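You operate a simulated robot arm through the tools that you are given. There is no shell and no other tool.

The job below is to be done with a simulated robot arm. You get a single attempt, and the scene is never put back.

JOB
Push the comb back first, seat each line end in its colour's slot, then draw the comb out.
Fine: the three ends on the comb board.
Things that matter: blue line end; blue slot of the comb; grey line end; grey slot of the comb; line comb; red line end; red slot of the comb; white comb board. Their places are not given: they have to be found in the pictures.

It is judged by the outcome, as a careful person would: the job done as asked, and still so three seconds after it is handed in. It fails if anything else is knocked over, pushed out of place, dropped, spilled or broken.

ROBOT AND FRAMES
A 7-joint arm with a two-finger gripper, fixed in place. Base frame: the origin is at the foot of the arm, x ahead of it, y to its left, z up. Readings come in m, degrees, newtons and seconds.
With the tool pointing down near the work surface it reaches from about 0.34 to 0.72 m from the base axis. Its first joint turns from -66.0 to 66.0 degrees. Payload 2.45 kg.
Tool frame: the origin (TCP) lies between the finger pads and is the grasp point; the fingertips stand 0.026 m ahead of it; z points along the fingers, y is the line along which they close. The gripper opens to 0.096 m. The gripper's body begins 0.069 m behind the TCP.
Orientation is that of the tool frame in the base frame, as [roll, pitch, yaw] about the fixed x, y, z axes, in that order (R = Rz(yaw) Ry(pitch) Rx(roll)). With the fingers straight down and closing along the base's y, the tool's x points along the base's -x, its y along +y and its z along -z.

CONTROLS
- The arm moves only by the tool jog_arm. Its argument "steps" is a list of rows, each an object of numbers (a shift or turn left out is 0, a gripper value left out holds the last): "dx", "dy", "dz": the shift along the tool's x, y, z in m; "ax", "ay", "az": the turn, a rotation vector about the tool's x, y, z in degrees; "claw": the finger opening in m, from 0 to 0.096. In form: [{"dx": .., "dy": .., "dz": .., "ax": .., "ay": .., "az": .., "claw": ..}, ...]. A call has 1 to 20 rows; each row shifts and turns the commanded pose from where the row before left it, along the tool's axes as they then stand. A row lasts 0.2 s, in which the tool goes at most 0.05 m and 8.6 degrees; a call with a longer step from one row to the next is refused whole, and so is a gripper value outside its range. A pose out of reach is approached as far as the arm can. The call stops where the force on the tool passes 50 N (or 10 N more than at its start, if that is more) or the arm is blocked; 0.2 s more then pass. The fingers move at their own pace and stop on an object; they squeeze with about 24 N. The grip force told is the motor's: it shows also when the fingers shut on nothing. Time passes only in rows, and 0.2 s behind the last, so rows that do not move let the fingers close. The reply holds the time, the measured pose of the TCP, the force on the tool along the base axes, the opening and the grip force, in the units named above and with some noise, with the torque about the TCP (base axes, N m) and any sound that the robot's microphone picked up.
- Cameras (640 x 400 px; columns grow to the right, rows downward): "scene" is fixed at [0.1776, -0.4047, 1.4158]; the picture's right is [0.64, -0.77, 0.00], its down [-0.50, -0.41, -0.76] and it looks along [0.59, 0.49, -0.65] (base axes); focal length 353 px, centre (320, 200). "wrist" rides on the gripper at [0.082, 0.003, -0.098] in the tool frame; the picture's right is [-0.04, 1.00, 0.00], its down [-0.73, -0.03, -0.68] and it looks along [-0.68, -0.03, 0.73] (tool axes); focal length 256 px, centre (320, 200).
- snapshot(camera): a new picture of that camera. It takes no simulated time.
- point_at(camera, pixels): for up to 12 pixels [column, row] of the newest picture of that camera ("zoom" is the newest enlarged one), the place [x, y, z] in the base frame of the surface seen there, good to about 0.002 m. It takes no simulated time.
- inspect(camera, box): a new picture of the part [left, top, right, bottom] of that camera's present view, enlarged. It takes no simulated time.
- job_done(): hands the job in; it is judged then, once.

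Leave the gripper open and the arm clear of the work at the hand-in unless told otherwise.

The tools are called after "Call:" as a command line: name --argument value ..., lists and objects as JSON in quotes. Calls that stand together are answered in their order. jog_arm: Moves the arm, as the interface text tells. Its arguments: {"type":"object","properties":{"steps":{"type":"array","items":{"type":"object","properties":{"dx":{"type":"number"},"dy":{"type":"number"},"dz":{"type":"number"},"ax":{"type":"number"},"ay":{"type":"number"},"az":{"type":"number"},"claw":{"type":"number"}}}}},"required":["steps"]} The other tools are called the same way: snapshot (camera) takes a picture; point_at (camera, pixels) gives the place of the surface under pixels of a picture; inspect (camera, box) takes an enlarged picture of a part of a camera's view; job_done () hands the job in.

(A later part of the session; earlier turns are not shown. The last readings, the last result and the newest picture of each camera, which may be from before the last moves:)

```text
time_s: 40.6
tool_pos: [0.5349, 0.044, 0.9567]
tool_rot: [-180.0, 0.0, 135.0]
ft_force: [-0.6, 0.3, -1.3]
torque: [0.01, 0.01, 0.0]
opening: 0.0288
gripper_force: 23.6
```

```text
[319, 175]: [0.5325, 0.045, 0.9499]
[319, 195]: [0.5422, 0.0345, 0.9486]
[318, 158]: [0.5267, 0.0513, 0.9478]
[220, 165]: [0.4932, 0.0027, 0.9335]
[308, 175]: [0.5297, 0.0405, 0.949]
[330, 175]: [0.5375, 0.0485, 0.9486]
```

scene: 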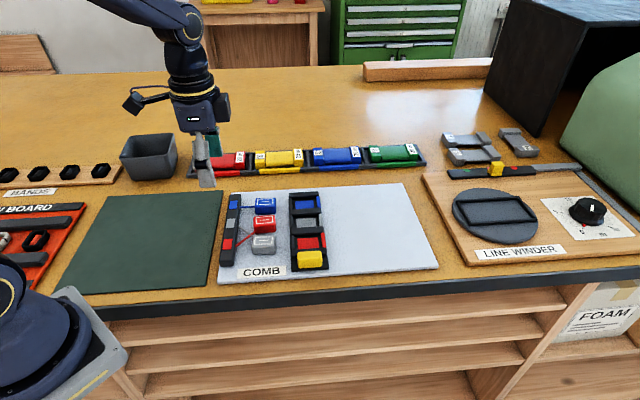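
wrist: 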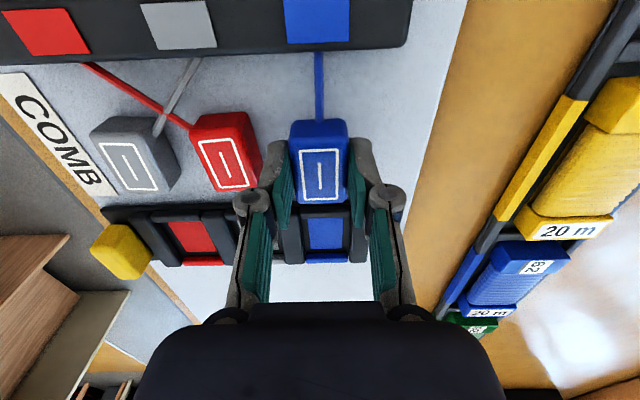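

Blue is lifting cleanly (top at 0.949). Its underside sits about 33 mm below the TCP, so I rise 12 mm more to clear the comb, then carry it slowly 84 mm in −v to above the blue slot.

Call:
jog_arm --steps '[{"dz": -0.002}, {"dz": -0.002}, {"dz": -0.002}, {"dz": -0.002}, {"dz": -0.002}, {"dz": -0.002}, {"dx": -0.003}, {"dx": -0.004}, {"dx": -0.006}, {"dx": -0.006}, {"dx": -0.007}, {"dx": -0.007}, {"dx": -0.007}, {"dx": -0.007}, {"dx": -0.007}, {"dx": -0.007}, {"dx": -0.007}, {"dx": -0.006}, {"dx": -0.006}, {"dx": -0.004}]'

Call:
snapshot --camera "wrist"

Call:
inspect --camera "scene" --box '[220, 160, 340, 280]'

```text
time_s: 44.8
tool_pos: [0.5948, -0.0151, 0.9697]
tool_rot: [-180.0, -0.1, 135.0]
ft_force: [0.8, -0.7, 0.1]
torque: [0.02, -0.02, 0.03]
opening: 0.029
gripper_force: 24.0
```

```text
taken
```

wrist: 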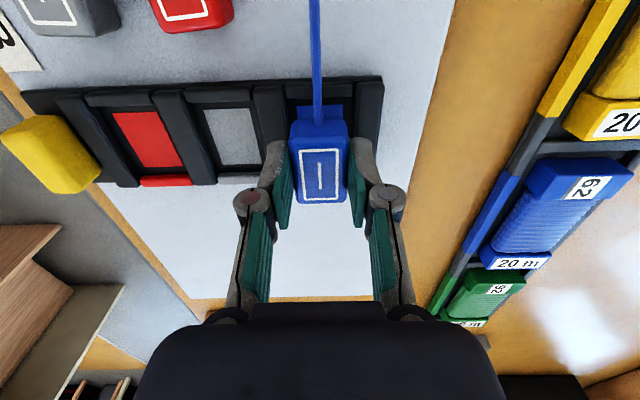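

```text
3.33 times, centred on (280, 220) of scene
```

zoom: 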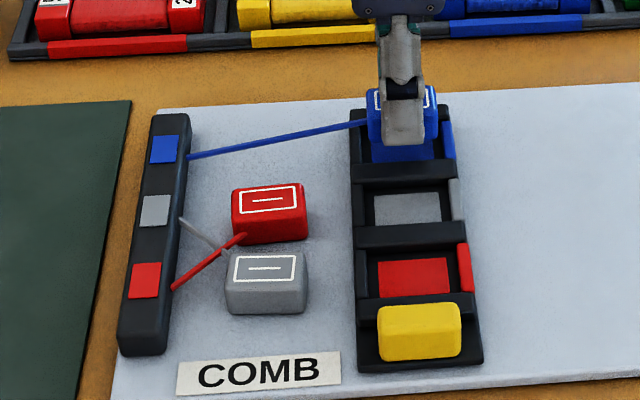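

Blue is above its slot and its line is following. I check the block's centre against the pocket walls visible in the wrist view.

Call:
inspect --camera "wrist" --box '[230, 60, 410, 220]'

Call:
point_at --camera "wrist" --pixels '[[320, 173], [320, 195], [318, 145], [296, 165], [344, 165], [267, 100], [369, 100], [255, 130], [378, 130], [288, 96], [352, 96], [310, 97]]'

```text
2.50 times, centred on (320, 140) of wrist
```

zoom: 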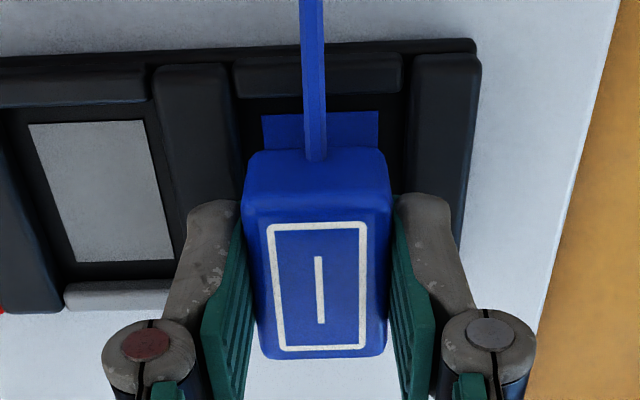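

```text
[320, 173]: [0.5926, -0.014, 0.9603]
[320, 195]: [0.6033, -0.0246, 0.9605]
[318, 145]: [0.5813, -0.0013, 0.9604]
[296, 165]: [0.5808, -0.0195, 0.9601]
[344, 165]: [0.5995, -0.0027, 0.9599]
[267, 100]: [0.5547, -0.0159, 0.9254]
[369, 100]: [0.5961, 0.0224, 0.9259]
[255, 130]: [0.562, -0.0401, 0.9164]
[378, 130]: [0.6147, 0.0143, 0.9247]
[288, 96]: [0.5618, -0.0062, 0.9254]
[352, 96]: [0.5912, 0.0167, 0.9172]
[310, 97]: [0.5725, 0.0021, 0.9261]
```

The block is centred at (u,v) (0.4095,−0.429) and the pocket at (0.4095,−0.430). The underside is at about 0.9355 and needs about 17 mm. I lower 15.5 mm slowly, keeping the tips just above the wall tops, and read the force.

Call:
jog_arm --steps '[{"dz": 0.002}, {"dz": 0.002}, {"dz": 0.002}, {"dz": 0.002}, {"dz": 0.002}, {"dz": 0.002}, {"dz": 0.002}, {"dz": 0.0015}, {}]'

Call:
inspect --camera "wrist" --box '[230, 90, 410, 250]'

```text
time_s: 46.8
tool_pos: [0.594, -0.0136, 0.9545]
tool_rot: [-180.0, -0.1, 135.1]
ft_force: [-0.5, 0.0, 0.1]
torque: [-0.04, -0.01, -0.02]
opening: 0.029
gripper_force: 23.9
```

```text
2.50 times, centred on (320, 170) of wrist
```

zoom: 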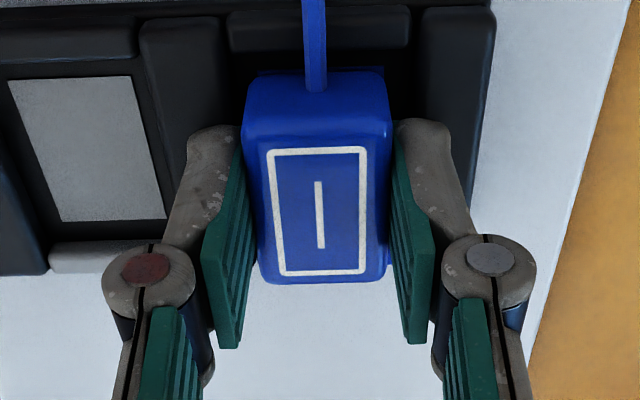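

No contact yet. I lower 1.2 mm more and open slowly so blue settles into the pocket, then rise.

Call:
jog_arm --steps '[{"dz": 0.0006}, {"dz": 0.0006}, {}, {"claw": 0.032}, {"claw": 0.036}, {"claw": 0.044}, {"claw": 0.044}, {}]'

Call:
inspect --camera "wrist" --box '[230, 90, 410, 250]'

```text
time_s: 48.6
tool_pos: [0.5929, -0.0147, 0.9529]
tool_rot: [179.9, 0.0, 135.0]
ft_force: [-0.3, -0.6, 0.8]
torque: [0.0, 0.04, 0.0]
opening: 0.044
gripper_force: 0.1
```

```text
2.50 times, centred on (320, 170) of wrist
```

zoom: 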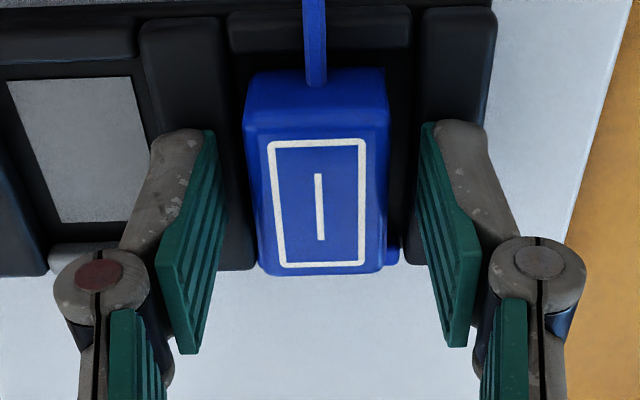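

The fingers are clear and blue stands between the pocket walls. I check its height and place.

Call:
point_at --camera "zoom" --pixels '[[318, 205], [262, 195], [380, 195], [315, 145], [320, 268], [183, 60], [455, 60], [393, 258], [280, 30], [380, 30]]'

```text
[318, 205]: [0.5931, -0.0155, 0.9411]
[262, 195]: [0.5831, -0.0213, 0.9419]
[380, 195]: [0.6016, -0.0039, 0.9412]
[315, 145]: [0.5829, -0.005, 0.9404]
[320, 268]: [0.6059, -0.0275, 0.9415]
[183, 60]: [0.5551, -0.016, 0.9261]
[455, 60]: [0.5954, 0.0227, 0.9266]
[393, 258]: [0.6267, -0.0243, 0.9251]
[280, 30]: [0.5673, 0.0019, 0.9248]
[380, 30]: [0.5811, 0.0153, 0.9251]
```

Blue's top is at 0.9415, so its underside is on the slot floor at 0.917, centred at (0.410,−0.432): seated. Now red, whose line lies over grey's: I rise and move above red at (0.355,−0.347).

Call:
jog_arm --steps '[{"dz": -0.012}, {"dz": -0.016}, {"dz": -0.016}, {"dx": 0.0164, "dy": -0.0107}, {"dx": 0.0164, "dy": -0.0107}, {"dx": 0.0164, "dy": -0.0107}, {"dx": 0.0164, "dy": -0.0107}, {"dx": 0.0164, "dy": -0.0107}, {}, {"dz": 0.012}, {}]'

Call:
snapshot --camera "wrist"

Call:
inspect --camera "wrist" --box '[220, 30, 420, 190]'

```text
time_s: 51.0
tool_pos: [0.4997, 0.0062, 0.9842]
tool_rot: [-180.0, 0.0, 135.0]
ft_force: [0.7, -1.2, -0.2]
torque: [0.0, -0.03, 0.01]
opening: 0.0438
gripper_force: 0.0
```

```text
taken
```

wrist: 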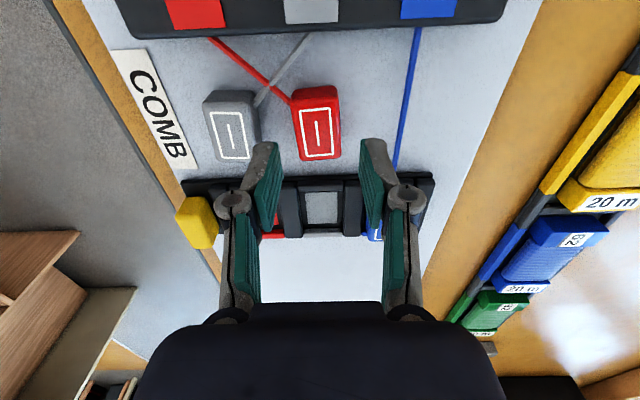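

```text
2.50 times, centred on (320, 110) of wrist
```

zoom: 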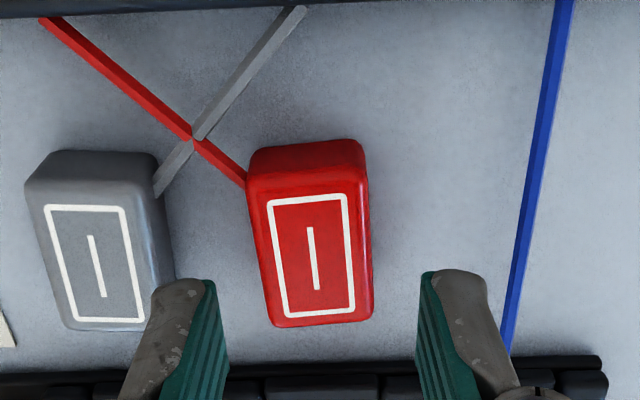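

Seen closely, the two lines are straight bands crossing at one height. To keep them from tangling, I will first set red aside at the front of the board, then seat grey, then red. I measure red and grey precisely here, as well as the front edge of the board.

Call:
point_at --camera "zoom" --pixels '[[311, 258], [258, 250], [365, 245], [308, 185], [314, 316], [95, 265], [40, 260], [158, 255], [90, 195], [98, 322], [300, 155], [310, 322]]'

Call:
point_at --camera "wrist" --pixels '[[114, 62], [140, 108], [165, 160], [100, 60], [150, 60], [180, 110], [196, 160], [196, 215]]'

```text
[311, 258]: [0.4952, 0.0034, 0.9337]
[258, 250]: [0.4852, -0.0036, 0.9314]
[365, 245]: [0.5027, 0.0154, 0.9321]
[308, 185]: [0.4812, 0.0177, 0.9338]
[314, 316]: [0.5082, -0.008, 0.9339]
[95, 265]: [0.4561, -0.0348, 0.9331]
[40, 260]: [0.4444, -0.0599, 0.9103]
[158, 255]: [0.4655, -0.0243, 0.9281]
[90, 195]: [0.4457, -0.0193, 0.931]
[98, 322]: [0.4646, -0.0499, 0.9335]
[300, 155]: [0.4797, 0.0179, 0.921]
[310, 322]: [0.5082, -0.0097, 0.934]
```

```text
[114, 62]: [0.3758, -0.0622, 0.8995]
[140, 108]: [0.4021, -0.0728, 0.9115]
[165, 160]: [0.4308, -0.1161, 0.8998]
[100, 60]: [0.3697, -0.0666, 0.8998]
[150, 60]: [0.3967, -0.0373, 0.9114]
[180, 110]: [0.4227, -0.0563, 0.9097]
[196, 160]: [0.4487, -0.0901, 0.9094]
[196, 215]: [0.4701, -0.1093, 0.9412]
```

Red is at (0.354,−0.347) and grey at (0.2985,−0.347). The label spans u 0.233–0.259 on the board front. I centre over red, go down to TCP z 0.943 and close.

Call:
jog_arm --steps '[{"dx": 0.0015, "dy": -0.0028, "dz": 0.011}, {"dz": 0.01}, {"dz": 0.01}, {"dz": 0.01}, {}, {"claw": 0.024}, {"claw": 0.02}, {"claw": 0.01}, {"claw": 0.0}, {}]'

Call:
inspect --camera "wrist" --box '[220, 60, 420, 220]'

```text
time_s: 53.2
tool_pos: [0.4945, 0.0065, 0.9432]
tool_rot: [179.9, -0.1, 135.0]
ft_force: [0.2, 0.2, 0.3]
torque: [0.0, 0.01, 0.01]
opening: 0.0287
gripper_force: 23.8
```

```text
2.50 times, centred on (320, 140) of wrist
```

zoom: 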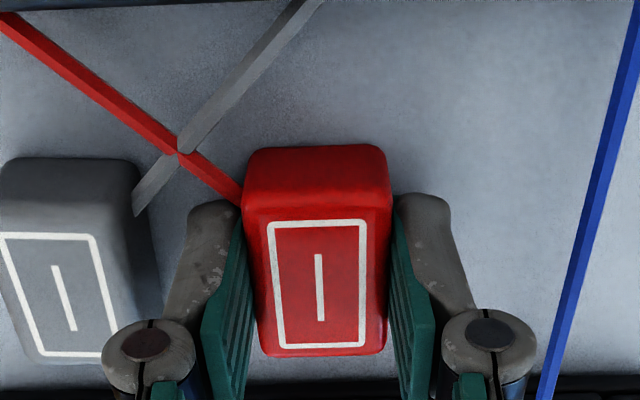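

Red is gripped (0.0287). I lift slowly, 36 mm in all.

Call:
jog_arm --steps '[{"dz": -0.001}, {"dz": -0.001}, {"dz": -0.001}, {"dz": -0.001}, {"dz": -0.002}, {"dz": -0.002}, {"dz": -0.002}, {"dz": -0.002}, {"dz": -0.002}, {"dz": -0.002}, {"dz": -0.002}, {"dz": -0.002}, {"dz": -0.002}, {"dz": -0.002}, {"dz": -0.002}, {"dz": -0.002}, {"dz": -0.002}, {"dz": -0.002}, {"dz": -0.002}, {"dz": -0.002}]'

Call:
snapshot --camera "wrist"

```text
time_s: 57.4
tool_pos: [0.4954, 0.0064, 0.9803]
tool_rot: [180.0, 0.1, 135.0]
ft_force: [-0.1, 0.3, -0.1]
torque: [-0.01, -0.01, 0.04]
opening: 0.029
gripper_force: 24.2
```

```text
taken
```

wrist: 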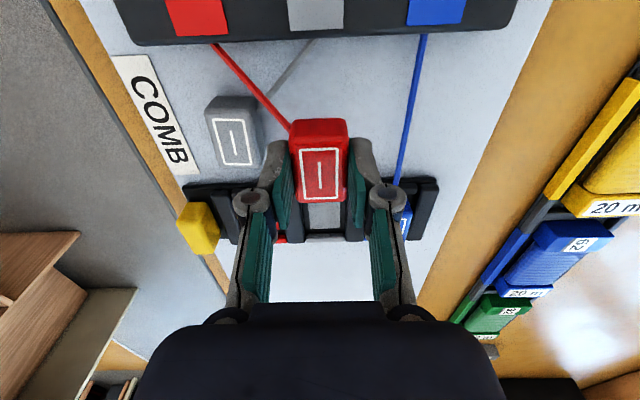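

Red is held with its underside near 0.946, above grey's top at 0.934. I carry it forward over grey to u≈0.249 at the front of the board.

Call:
jog_arm --steps '[{"dy": -0.004}, {"dy": -0.006}, {"dy": -0.0075}, {"dy": -0.0075}, {"dy": -0.0075}, {"dy": -0.0075}, {"dy": -0.0075}, {"dy": -0.0075}, {"dy": -0.0075}, {"dy": -0.0075}, {"dy": -0.0075}, {"dy": -0.0075}, {"dy": -0.0075}, {"dy": -0.0075}, {"dy": -0.004}, {"dy": -0.002}, {}, {}]'

Call:
snapshot --camera "wrist"

Call:
inspect --camera "scene" --box '[210, 170, 340, 290]'

```text
time_s: 61.2
tool_pos: [0.4189, -0.0692, 0.9803]
tool_rot: [179.9, 0.1, 135.0]
ft_force: [0.0, 0.9, -0.3]
torque: [-0.02, -0.01, -0.01]
opening: 0.029
gripper_force: 23.8
```

```text
taken
```

wrist: 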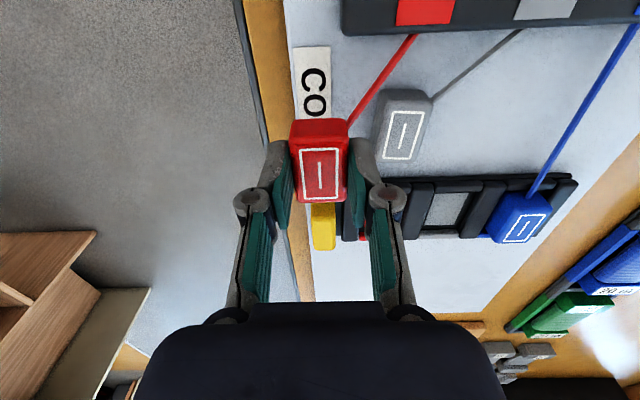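

```text
3.33 times, centred on (275, 230) of scene
```

zoom: 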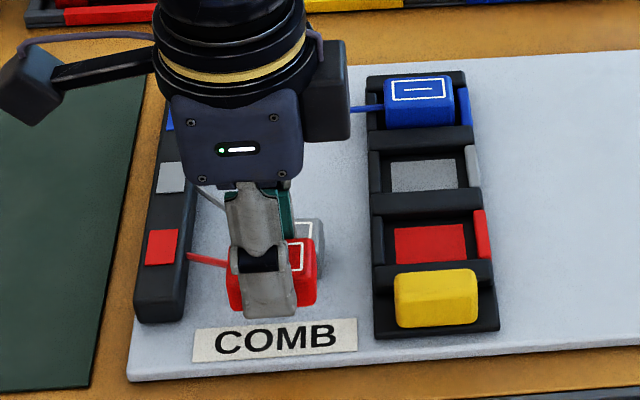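

Red is over the COMB label at u 0.247, and its line now runs free of grey's. I shift 3 mm back from the edge, lower it to just above the label and open to 0.038.

Call:
jog_arm --steps '[{"dy": 0.003, "dz": 0.003}, {"dz": 0.004}, {"dz": 0.004}, {"dz": 0.004}, {"dz": 0.004}, {"dz": 0.004}, {"dz": 0.004}, {"dz": 0.004}, {"dz": 0.002}, {"dz": 0.001}, {}]'

Call:
inspect --camera "wrist" --box '[220, 60, 420, 220]'

```text
time_s: 63.6
tool_pos: [0.4221, -0.067, 0.9467]
tool_rot: [180.0, 0.0, 135.0]
ft_force: [0.7, -0.6, 0.2]
torque: [0.03, 0.02, 0.03]
opening: 0.0286
gripper_force: 24.0
```

```text
2.50 times, centred on (320, 140) of wrist
```

zoom: 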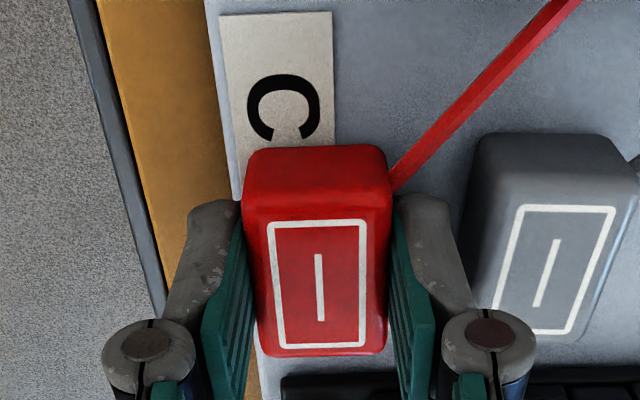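

Red is about 1.5 mm above the label, on the board and clear of grey. I lower the last bit and open to 0.036 only, because grey is close by.

Call:
jog_arm --steps '[{"dz": 0.0007}, {"dz": 0.0006}, {}, {"claw": 0.032}, {"claw": 0.034}, {"claw": 0.036}, {}]'

Call:
inspect --camera "wrist" --box '[220, 60, 420, 220]'

```text
time_s: 65.2
tool_pos: [0.4221, -0.067, 0.9454]
tool_rot: [180.0, 0.0, 135.1]
ft_force: [0.0, -0.1, 0.6]
torque: [-0.03, -0.02, 0.0]
opening: 0.0359
gripper_force: 0.0
```

```text
2.50 times, centred on (320, 140) of wrist
```

zoom: 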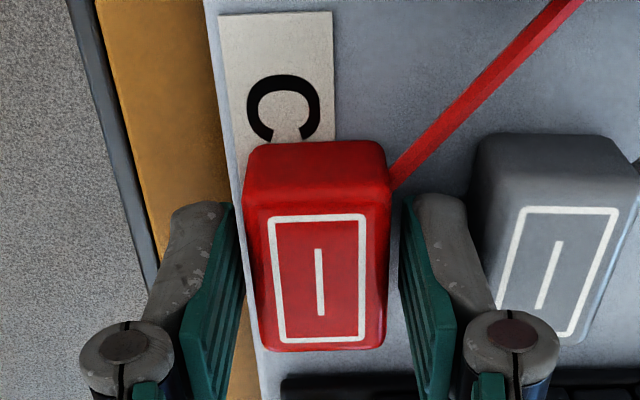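

Red stands on the label, released, and grey is untouched. I rise straight up 40 mm, then shift 47 mm back to above grey and look.

Call:
jog_arm --steps '[{"dz": -0.006}, {"dz": -0.01}, {"dz": -0.012}, {"dz": -0.012}, {"dy": 0.016}, {"dy": 0.016}, {"dy": 0.015, "dx": -0.001}, {}, {}]'

Call:
snapshot --camera "wrist"

Call:
inspect --camera "wrist" --box '[220, 30, 420, 190]'

```text
time_s: 67.2
tool_pos: [0.4566, -0.035, 0.9842]
tool_rot: [-180.0, 0.1, 135.0]
ft_force: [-0.3, 0.2, 0.5]
torque: [-0.02, 0.01, 0.02]
opening: 0.0359
gripper_force: 0.1
```

```text
taken
```

wrist: 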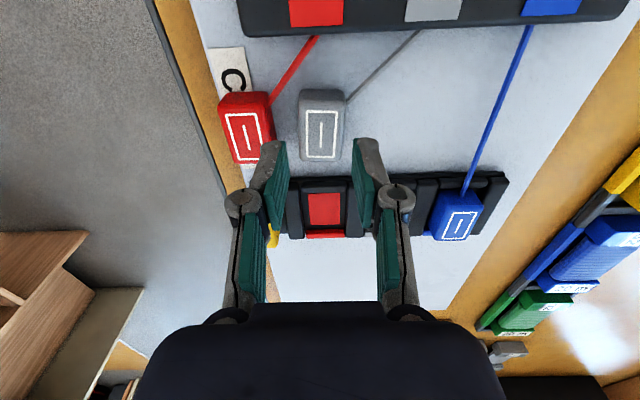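

```text
2.50 times, centred on (320, 110) of wrist
```

zoom: 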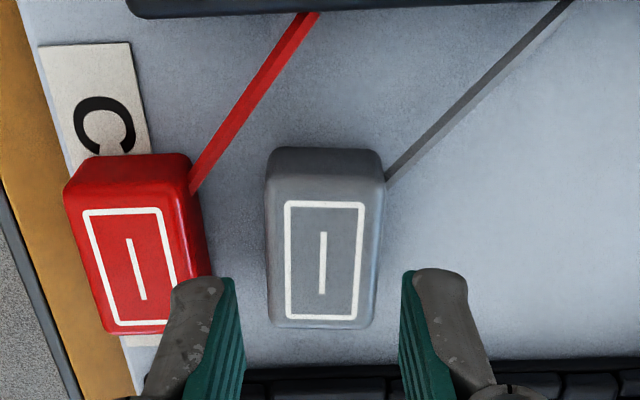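

Call:
point_at --camera "zoom" --pixels '[[323, 262], [275, 250], [375, 250], [323, 196], [322, 322], [137, 268], [205, 255], [100, 330]]'

```text
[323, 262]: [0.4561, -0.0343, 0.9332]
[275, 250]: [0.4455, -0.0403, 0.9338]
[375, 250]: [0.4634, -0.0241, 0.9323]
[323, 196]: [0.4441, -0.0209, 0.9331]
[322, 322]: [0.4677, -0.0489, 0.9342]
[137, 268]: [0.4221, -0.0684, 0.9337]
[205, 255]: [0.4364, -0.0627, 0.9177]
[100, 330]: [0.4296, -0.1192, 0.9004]
```

Grey is at (0.2986,−0.347), the tool at (0.2981,−0.3476), and red's back face at u 0.264, so the front finger has about 6 mm of room. I go down and close on grey.

Call:
jog_arm --steps '[{"dx": 0.0005, "dy": 0.0007, "dz": 0.0112}, {"dz": 0.01}, {"dz": 0.01}, {"dz": 0.01}, {}, {"claw": 0.024}, {"claw": 0.02}, {"claw": 0.01}, {"claw": 0.0}, {}]'

Call:
inspect --camera "wrist" --box '[200, 60, 440, 240]'

```text
time_s: 69.4
tool_pos: [0.4561, -0.0329, 0.9442]
tool_rot: [-180.0, 0.1, 135.0]
ft_force: [-1.1, 0.3, -0.3]
torque: [0.02, 0.01, -0.01]
opening: 0.029
gripper_force: 24.5
```

```text
2.22 times, centred on (320, 150) of wrist
```

zoom: 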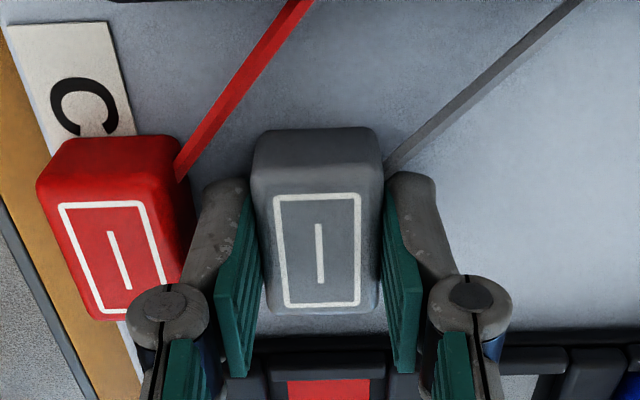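

Grey is gripped (0.029) and red is clear of the finger. I lift slowly, 36 mm.

Call:
jog_arm --steps '[{"dz": -0.001}, {"dz": -0.001}, {"dz": -0.001}, {"dz": -0.001}, {"dz": -0.002}, {"dz": -0.002}, {"dz": -0.002}, {"dz": -0.002}, {"dz": -0.002}, {"dz": -0.002}, {"dz": -0.002}, {"dz": -0.002}, {"dz": -0.002}, {"dz": -0.002}, {"dz": -0.002}, {"dz": -0.002}, {"dz": -0.002}, {"dz": -0.002}, {"dz": -0.002}, {"dz": -0.002}]'

Call:
snapshot --camera "wrist"

```text
time_s: 73.6
tool_pos: [0.4569, -0.0339, 0.9788]
tool_rot: [180.0, 0.0, 135.0]
ft_force: [0.2, 0.2, -0.1]
torque: [-0.01, 0.02, -0.03]
opening: 0.0291
gripper_force: 23.8
```

```text
taken
```

wrist: 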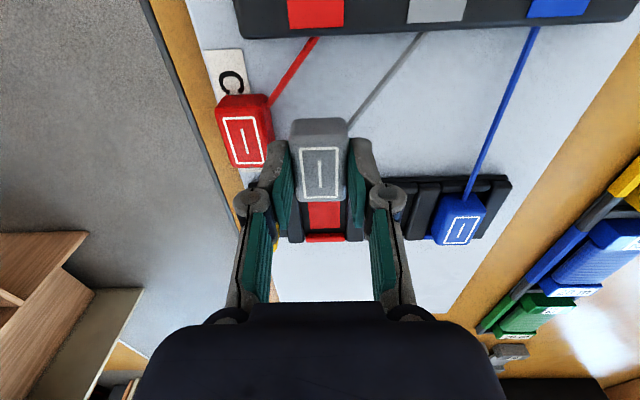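

Grey is held. I carry it diagonally (+55 mm u, −83 mm v) to above the grey slot.

Call:
jog_arm --steps '[{"dx": -0.003, "dy": 0.002}, {"dx": -0.0064, "dy": 0.00425}, {"dx": -0.0064, "dy": 0.00425}, {"dx": -0.0064, "dy": 0.00425}, {"dx": -0.0064, "dy": 0.00425}, {"dx": -0.0064, "dy": 0.00425}, {"dx": -0.0064, "dy": 0.00425}, {"dx": -0.0064, "dy": 0.00425}, {"dx": -0.0064, "dy": 0.00425}, {"dx": -0.0064, "dy": 0.00425}, {"dx": -0.0064, "dy": 0.00425}, {"dx": -0.0064, "dy": 0.00425}, {"dx": -0.0064, "dy": 0.00425}, {"dx": -0.0032, "dy": 0.002}, {}, {}]'

Call:
snapshot --camera "wrist"

Call:
inspect --camera "wrist" --box '[210, 70, 430, 240]'

```text
time_s: 77.0
tool_pos: [0.554, -0.0532, 0.9788]
tool_rot: [179.9, 0.0, 134.9]
ft_force: [0.2, -0.2, 0.2]
torque: [0.0, -0.04, 0.02]
opening: 0.0289
gripper_force: 24.1
```

```text
taken
```

wrist: 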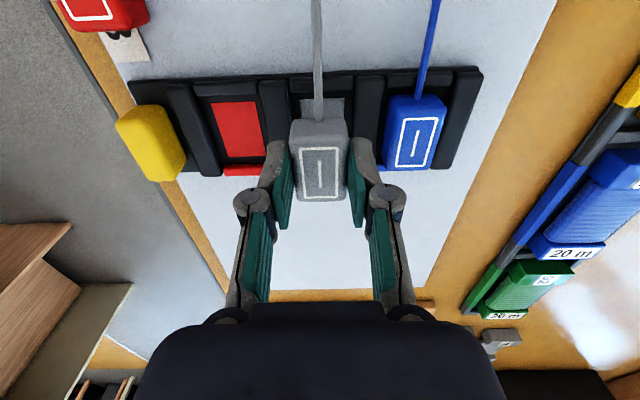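

```text
2.35 times, centred on (320, 155) of wrist
```

zoom: 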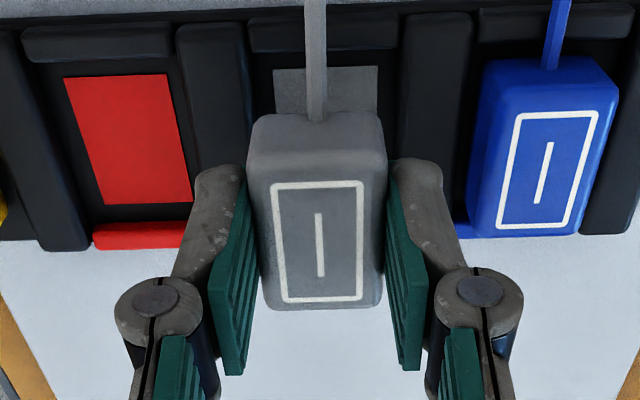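

Grey hangs over the middle pocket. I measure it against the pocket walls and its neighbours.

Call:
point_at --camera "zoom" --pixels '[[318, 245], [262, 230], [378, 230], [316, 175], [318, 303], [212, 80], [435, 80], [325, 40], [130, 140], [140, 238], [540, 175], [327, 85]]'

```text
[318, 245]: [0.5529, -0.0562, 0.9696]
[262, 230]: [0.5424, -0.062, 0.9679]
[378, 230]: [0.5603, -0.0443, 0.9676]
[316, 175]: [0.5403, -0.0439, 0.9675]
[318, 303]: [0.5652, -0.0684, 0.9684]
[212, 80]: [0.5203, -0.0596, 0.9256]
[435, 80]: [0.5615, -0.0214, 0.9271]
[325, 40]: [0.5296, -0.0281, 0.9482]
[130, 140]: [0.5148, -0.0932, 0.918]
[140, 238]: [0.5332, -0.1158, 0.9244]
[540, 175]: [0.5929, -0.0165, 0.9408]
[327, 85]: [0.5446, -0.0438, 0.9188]
```

The block centre is (0.3525,−0.4306) and the pocket centre (0.3538,−0.430). I nudge +0.8 mm in u and lower 25 mm slowly, to TCP 0.9535.

Call:
jog_arm --steps '[{"dy": 0.0008, "dz": 0.002}, {"dz": 0.0025}, {"dz": 0.0025}, {"dz": 0.0025}, {"dz": 0.0025}, {"dz": 0.0025}, {"dz": 0.0025}, {"dz": 0.002}, {"dz": 0.002}, {"dz": 0.0015}, {"dz": 0.001}, {"dz": 0.001}, {"dz": 0.0005}, {}]'

Call:
inspect --camera "wrist" --box '[210, 90, 430, 260]'

```text
time_s: 80.0
tool_pos: [0.5533, -0.0533, 0.9561]
tool_rot: [-180.0, 0.1, 134.9]
ft_force: [0.3, -0.6, 0.0]
torque: [0.04, -0.01, 0.01]
opening: 0.0292
gripper_force: 23.9
```

```text
2.35 times, centred on (320, 175) of wrist
```

zoom: 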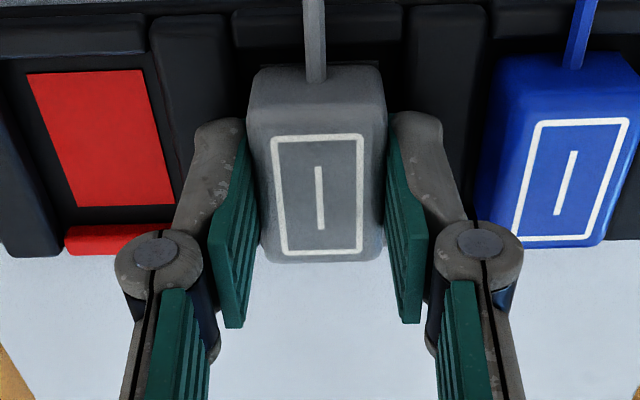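

No contact and a reading of 0.956. I lower 1.5 mm more, open in small steps, and look.

Call:
jog_arm --steps '[{"dz": 0.0008}, {"dz": 0.0007}, {}, {"claw": 0.032}, {"claw": 0.036}, {"claw": 0.042}, {"claw": 0.042}, {}]'

Call:
inspect --camera "wrist" --box '[210, 90, 430, 260]'

Call:
point_at --camera "zoom" --pixels '[[318, 195], [262, 180], [378, 180], [316, 128], [318, 250], [195, 80], [445, 80], [560, 185]]'

```text
time_s: 81.8
tool_pos: [0.5532, -0.0536, 0.9518]
tool_rot: [180.0, 0.0, 135.0]
ft_force: [0.5, 0.7, -0.1]
torque: [-0.01, -0.01, 0.01]
opening: 0.0417
gripper_force: 0.1
```

```text
2.35 times, centred on (320, 175) of wrist
```

zoom: 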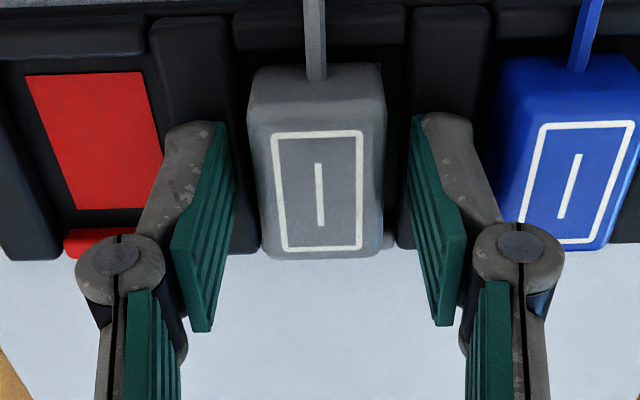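

```text
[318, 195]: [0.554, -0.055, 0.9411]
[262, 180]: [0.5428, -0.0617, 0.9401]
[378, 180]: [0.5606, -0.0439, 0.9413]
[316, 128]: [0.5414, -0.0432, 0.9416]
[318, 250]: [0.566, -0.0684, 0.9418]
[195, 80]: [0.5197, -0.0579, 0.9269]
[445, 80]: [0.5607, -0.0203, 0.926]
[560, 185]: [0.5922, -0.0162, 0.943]
```

Grey's top is at 0.9412, so it is on its slot floor, centred at (0.353,−0.431): seated. Blue is unchanged. I rise and go back to red at (0.250,−0.347).

Call:
jog_arm --steps '[{"dz": -0.012}, {"dz": -0.016}, {"dz": -0.016}, {"dx": 0.0137, "dy": -0.0172}, {"dx": 0.0137, "dy": -0.0172}, {"dx": 0.0137, "dy": -0.0172}, {"dx": 0.0137, "dy": -0.0172}, {"dx": 0.0137, "dy": -0.0172}, {"dx": 0.0137, "dy": -0.0172}, {}, {"dz": 0.01}, {}]'

Call:
snapshot --camera "wrist"

Call:
inspect --camera "wrist" --box '[220, 30, 420, 190]'

Call:
point_at --camera "zoom" --pixels '[[318, 262], [270, 250], [370, 250], [318, 198], [318, 320]]'

```text
time_s: 84.4
tool_pos: [0.423, -0.0687, 0.9874]
tool_rot: [179.9, 0.0, 135.1]
ft_force: [0.4, -0.1, 0.1]
torque: [0.01, 0.04, 0.01]
opening: 0.0422
gripper_force: 0.1
```

```text
taken
```

wrist: 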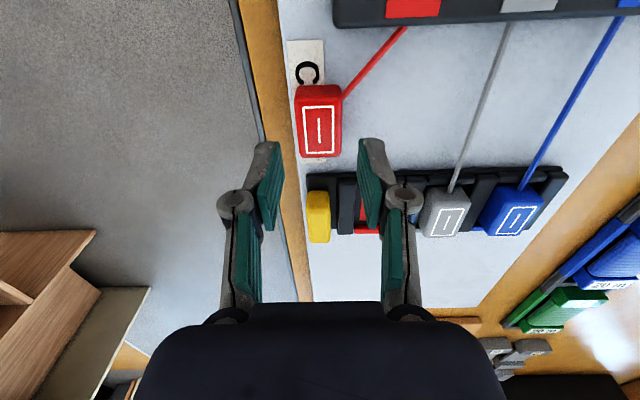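

```text
2.50 times, centred on (320, 110) of wrist
```

zoom: 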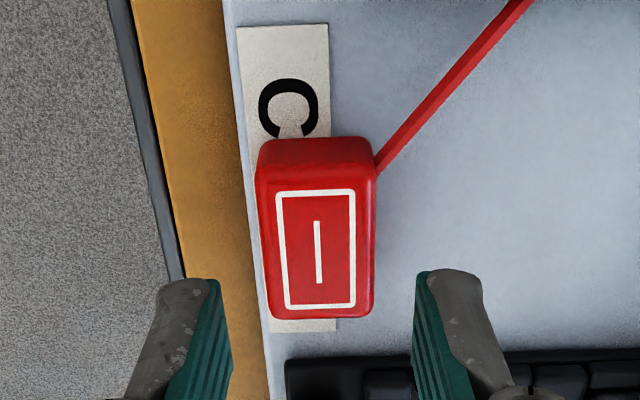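

```text
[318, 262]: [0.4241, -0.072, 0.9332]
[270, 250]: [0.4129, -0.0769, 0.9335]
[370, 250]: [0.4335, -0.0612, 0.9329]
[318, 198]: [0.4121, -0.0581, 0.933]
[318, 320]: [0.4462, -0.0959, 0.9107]
```

Red is at (0.2504,−0.347) and the tool is right over it. I go down to TCP 0.943 and close.

Call:
jog_arm --steps '[{"dz": 0.0115}, {"dz": 0.011}, {"dz": 0.011}, {"dz": 0.0109}, {}, {"claw": 0.024}, {"claw": 0.02}, {"claw": 0.01}, {"claw": 0.0}, {}]'

Call:
inspect --camera "wrist" --box '[220, 60, 420, 220]'

```text
time_s: 86.6
tool_pos: [0.4237, -0.0687, 0.9434]
tool_rot: [179.9, 0.0, 135.0]
ft_force: [-0.5, -0.1, -0.7]
torque: [0.0, 0.03, 0.02]
opening: 0.0291
gripper_force: 23.9
```

```text
2.50 times, centred on (320, 140) of wrist
```

zoom: 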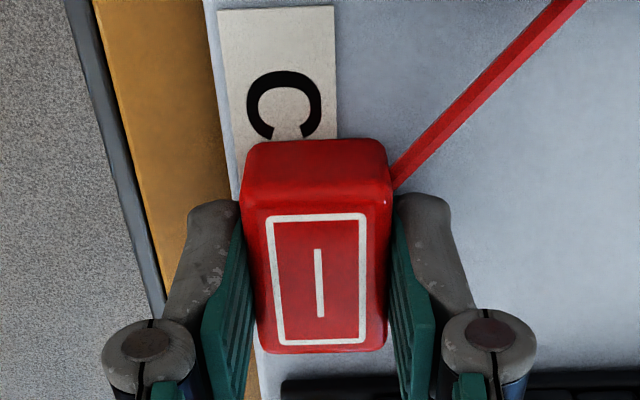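

Red is gripped (0.0291). I lift slowly 40 mm, to clear the yellow handle.

Call:
jog_arm --steps '[{"dz": -0.001}, {"dz": -0.001}, {"dz": -0.001}, {"dz": -0.001}, {"dz": -0.002}, {"dz": -0.002}, {"dz": -0.002}, {"dz": -0.002}, {"dz": -0.002}, {"dz": -0.002}, {"dz": -0.002}, {"dz": -0.002}, {"dz": -0.0025}, {"dz": -0.0025}, {"dz": -0.0025}, {"dz": -0.0025}, {"dz": -0.0025}, {"dz": -0.0025}, {"dz": -0.0025}, {"dz": -0.0025}]'

Call:
snapshot --camera "wrist"

```text
time_s: 90.8
tool_pos: [0.4229, -0.0684, 0.9823]
tool_rot: [-179.9, 0.1, 135.0]
ft_force: [0.6, 0.3, -0.6]
torque: [0.04, -0.02, 0.02]
opening: 0.0288
gripper_force: 24.0
```

```text
taken
```

wrist: 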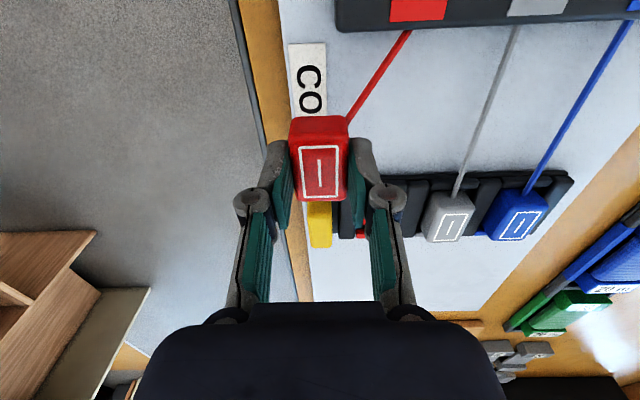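

Red is held with its underside at about 0.948. I carry it to above the red slot (0.298,−0.430).

Call:
jog_arm --steps '[{"dx": -0.001, "dy": 0.004}, {"dx": -0.003, "dy": 0.0075}, {"dx": -0.003, "dy": 0.0075}, {"dx": -0.003, "dy": 0.0075}, {"dx": -0.003, "dy": 0.0075}, {"dx": -0.003, "dy": 0.0075}, {"dx": -0.005, "dy": 0.0058}, {"dx": -0.0065}, {"dx": -0.0065}, {"dx": -0.0065}, {"dx": -0.0065}, {"dx": -0.0065}, {"dx": -0.0065}, {"dx": -0.0065}, {"dx": -0.0065}, {"dx": -0.0065}, {"dx": -0.0031}, {}, {}]'

Call:
snapshot --camera "wrist"

Call:
inspect --camera "wrist" --box '[210, 70, 430, 240]'

```text
time_s: 94.8
tool_pos: [0.515, -0.0929, 0.9816]
tool_rot: [179.9, 0.0, 135.1]
ft_force: [-0.4, -0.7, -0.1]
torque: [0.0, 0.02, 0.0]
opening: 0.0292
gripper_force: 23.9
```

```text
taken
```

wrist: 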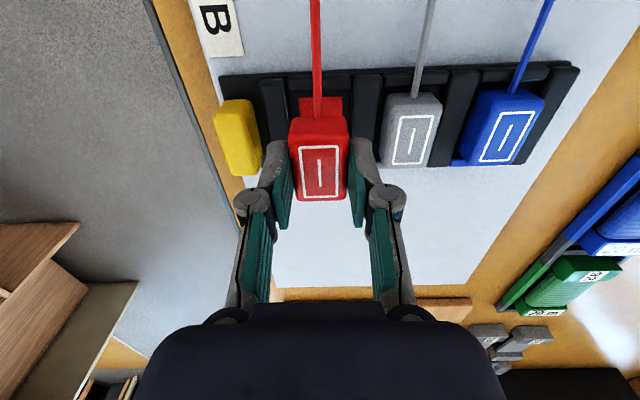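

```text
2.35 times, centred on (320, 155) of wrist
```

zoom: 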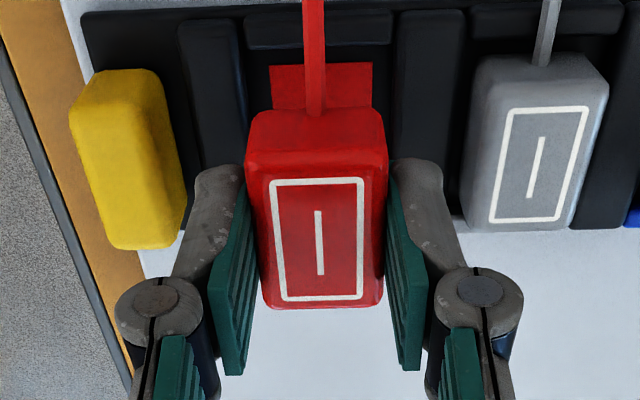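

Call:
point_at --camera "zoom" --pixels '[[318, 243], [260, 230], [380, 230], [316, 172], [318, 302], [212, 70], [430, 70], [300, 80], [115, 140], [170, 150], [540, 165], [130, 245]]'

```text
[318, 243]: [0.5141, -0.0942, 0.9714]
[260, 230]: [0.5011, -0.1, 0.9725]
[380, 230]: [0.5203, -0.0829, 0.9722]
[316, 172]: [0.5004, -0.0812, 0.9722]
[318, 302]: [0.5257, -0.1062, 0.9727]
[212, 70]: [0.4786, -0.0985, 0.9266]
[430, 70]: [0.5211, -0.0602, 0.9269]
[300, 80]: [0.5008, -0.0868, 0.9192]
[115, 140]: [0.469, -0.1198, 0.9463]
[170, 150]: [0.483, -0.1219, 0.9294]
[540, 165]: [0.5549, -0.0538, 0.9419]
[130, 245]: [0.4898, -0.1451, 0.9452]
```

Red's centre is (0.2967,−0.4295) and the pocket's (0.2973,−0.430). I lower 28.5 mm slowly to TCP ≈0.953.

Call:
jog_arm --steps '[{"dy": 0.0005, "dz": 0.0025}, {"dz": 0.0025}, {"dz": 0.0025}, {"dz": 0.0025}, {"dz": 0.0025}, {"dz": 0.0025}, {"dz": 0.0025}, {"dz": 0.0025}, {"dz": 0.0025}, {"dz": 0.002}, {"dz": 0.002}, {"dz": 0.001}, {"dz": 0.001}, {}]'

Call:
inspect --camera "wrist" --box '[210, 90, 430, 260]'

```text
time_s: 97.8
tool_pos: [0.5155, -0.0922, 0.9541]
tool_rot: [179.9, 0.0, 135.1]
ft_force: [-0.2, -0.5, -1.2]
torque: [-0.01, -0.03, 0.0]
opening: 0.0288
gripper_force: 24.2
```

```text
2.35 times, centred on (320, 175) of wrist
```

zoom: 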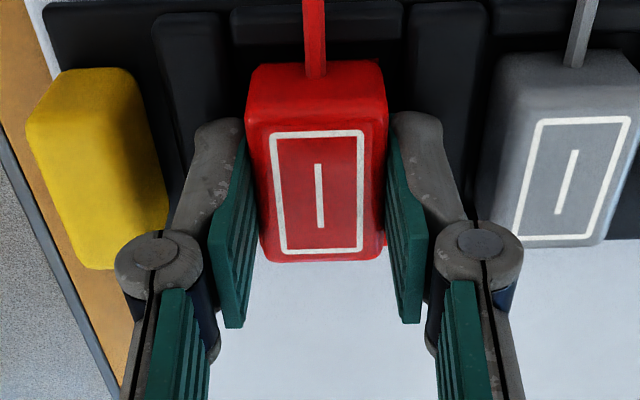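

Red is in the pocket with no contact force. I lower 1 mm more, open in small steps and check.

Call:
jog_arm --steps '[{"dz": 0.0005}, {"dz": 0.0005}, {}, {"claw": 0.032}, {"claw": 0.036}, {"claw": 0.042}, {"claw": 0.042}, {}]'

Call:
inspect --camera "wrist" --box '[210, 90, 430, 260]'

Call:
point_at --camera "zoom" --pixels '[[318, 195], [262, 180], [378, 180], [316, 128], [318, 250], [195, 80], [445, 80], [560, 185]]'

```text
time_s: 99.6
tool_pos: [0.5147, -0.0927, 0.9534]
tool_rot: [-179.9, 0.0, 135.0]
ft_force: [0.3, -1.0, -0.5]
torque: [0.0, 0.03, 0.0]
opening: 0.0424
gripper_force: 0.1
```

```text
2.35 times, centred on (320, 175) of wrist
```

zoom: 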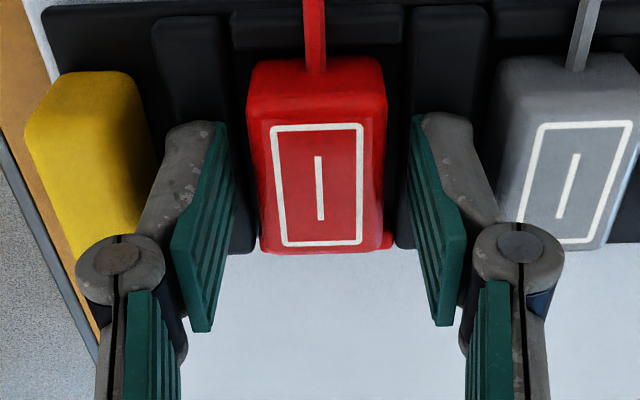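

```text
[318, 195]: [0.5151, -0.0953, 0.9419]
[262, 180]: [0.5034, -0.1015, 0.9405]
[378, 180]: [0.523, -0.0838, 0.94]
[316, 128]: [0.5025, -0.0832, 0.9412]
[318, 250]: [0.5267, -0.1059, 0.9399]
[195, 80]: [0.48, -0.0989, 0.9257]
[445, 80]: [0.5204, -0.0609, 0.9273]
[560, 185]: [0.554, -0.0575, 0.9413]
```

All three ends are seated (red's top is at 0.941). I rise, turn the tool back to +45° yaw, and go over the yellow handle at (0.244,−0.430).

Call:
jog_arm --steps '[{"dz": -0.012}, {"dz": -0.03}, {"dz": -0.04}, {"dz": -0.04}, {"az": -8.2}, {"az": -8.2}, {"az": -8.2}, {"az": -8.2}, {"az": -8.2}, {"az": -8.2}, {"az": -8.2}, {"az": -8.2}, {"az": -8.2}, {"az": -8.2}, {"az": -8.0}, {"dx": 0.027, "claw": 0.07}, {"dx": 0.027}, {}, {}]'

Call:
snapshot --camera "wrist"

Call:
inspect --camera "scene" --box '[210, 160, 350, 290]'

```text
time_s: 103.6
tool_pos: [0.4776, -0.1321, 1.0751]
tool_rot: [-180.0, 0.1, -134.9]
ft_force: [-0.8, 0.5, -0.3]
torque: [0.02, 0.02, 0.02]
opening: 0.0703
gripper_force: 0.0
```

```text
taken
```

wrist: 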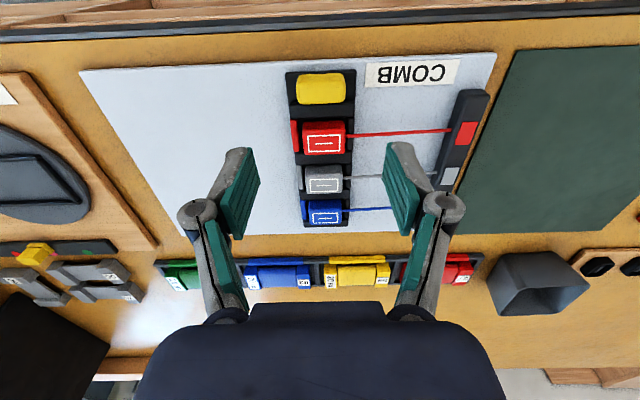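

```text
3.08 times, centred on (280, 225) of scene
```

zoom: 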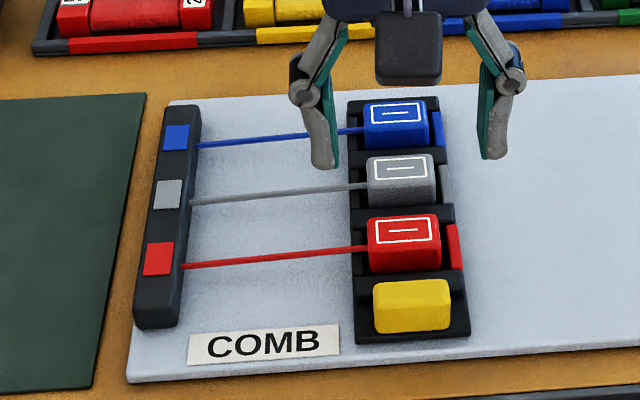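

All three ends sit in their colours' slots and their lines run parallel. I measure the handle, then go down on it.

Call:
inspect --camera "wrist" --box '[260, 50, 400, 170]'

Call:
point_at --camera "wrist" --pixels '[[299, 92], [343, 90], [320, 82], [320, 102], [320, 92], [320, 76]]'

```text
3.33 times, centred on (330, 110) of wrist
```

zoom: 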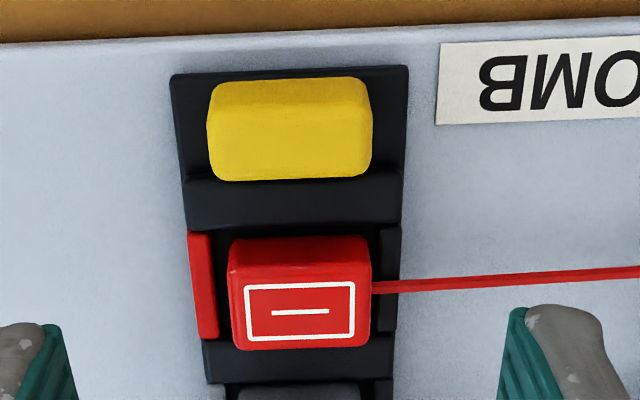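

```text
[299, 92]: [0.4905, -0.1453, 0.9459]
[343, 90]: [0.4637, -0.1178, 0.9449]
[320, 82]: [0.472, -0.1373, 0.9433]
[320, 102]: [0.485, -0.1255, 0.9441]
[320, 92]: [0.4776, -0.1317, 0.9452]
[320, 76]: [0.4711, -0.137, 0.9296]
```

The handle is centred at (0.2445,−0.4304) and the tool at (0.2443,−0.4311). I go down to TCP 0.947 and close on it.

Call:
jog_arm --steps '[{"dz": 0.03}, {"dz": 0.03}, {"dz": 0.03}, {"dz": 0.02}, {"dz": 0.012}, {"dz": 0.006}, {}, {"claw": 0.05}, {"claw": 0.044}, {"claw": 0.04}, {"claw": 0.04}, {}]'

Call:
snapshot --camera "wrist"

```text
time_s: 106.2
tool_pos: [0.4778, -0.1316, 0.9479]
tool_rot: [-179.9, 0.0, -135.1]
ft_force: [-0.5, 1.6, -1.0]
torque: [0.11, 0.28, -0.01]
opening: 0.0437
gripper_force: 45.0
```

```text
taken
```

wrist: 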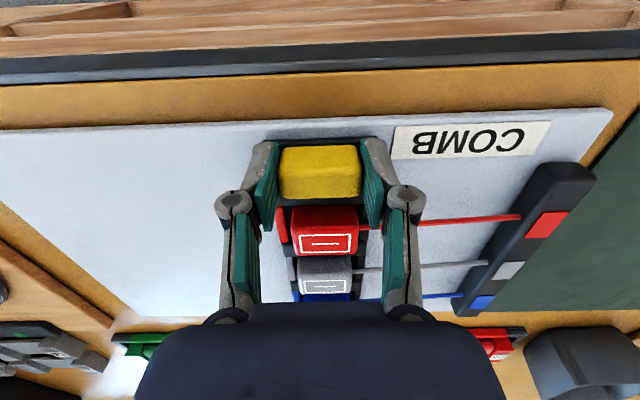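

The handle is held (0.0437). I draw the comb out toward −v, slowly so the ends stay put: first 8 mm.

Call:
jog_arm --steps '[{"dy": -0.0005}, {"dy": -0.0005}, {"dy": -0.001}, {"dy": -0.001}, {"dy": -0.001}, {"dy": -0.001}, {"dy": -0.001}, {"dy": -0.001}, {"dy": -0.001}]'

Call:
snapshot --camera "wrist"

Call:
inspect --camera "scene" --box '[210, 160, 350, 290]'

```text
time_s: 108.2
tool_pos: [0.4833, -0.1373, 0.948]
tool_rot: [180.0, 0.0, -135.0]
ft_force: [-0.3, 0.1, -2.8]
torque: [0.94, -0.95, 0.24]
opening: 0.044
gripper_force: 45.1
```

```text
taken
```

wrist: 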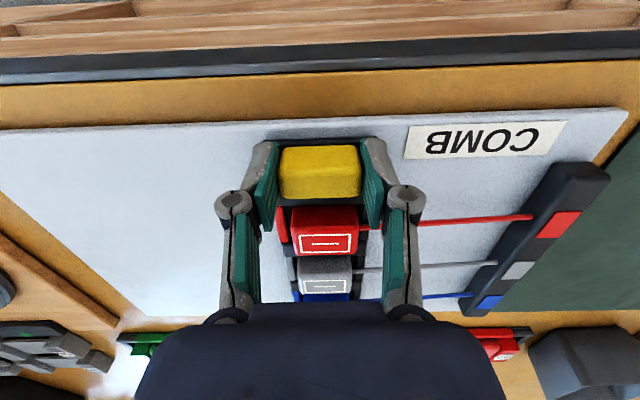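

```text
3.08 times, centred on (280, 225) of scene
```

zoom: 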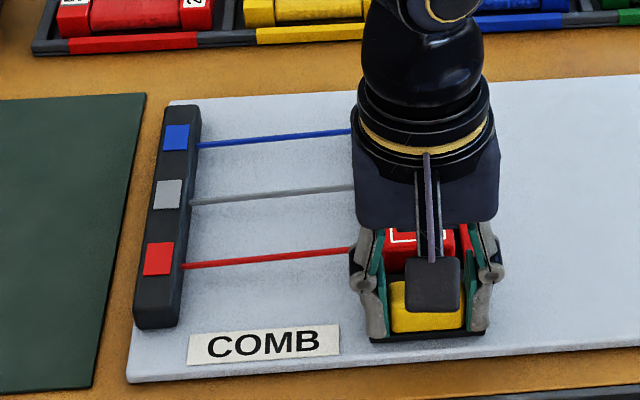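

The comb follows, 8 mm out, and the ends ride along with it. I continue at 1.5 mm per row.

Call:
jog_arm --steps '[{"dy": -0.0015}, {"dy": -0.0015}, {"dy": -0.0015}, {"dy": -0.0015}, {"dy": -0.0015}, {"dy": -0.0015}, {"dy": -0.0015}, {"dy": -0.0015}, {"dy": -0.0015}, {"dy": -0.0015}, {"dy": -0.0015}, {"dy": -0.0015}, {"dy": -0.0015}, {"dy": -0.0015}, {"dy": -0.0015}, {"dy": -0.0015}, {"dy": -0.0015}, {"dy": -0.0015}, {"dy": -0.0015}, {"dy": -0.0015}]'

Call:
snapshot --camera "wrist"

```text
time_s: 112.4
tool_pos: [0.5039, -0.1582, 0.9473]
tool_rot: [-179.9, 0.0, -135.0]
ft_force: [6.1, 7.3, 6.3]
torque: [0.43, 0.49, -0.01]
opening: 0.044
gripper_force: 44.6
```

```text
taken
```

wrist: 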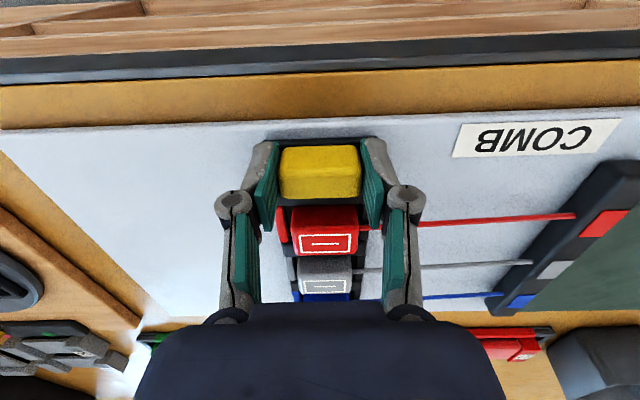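

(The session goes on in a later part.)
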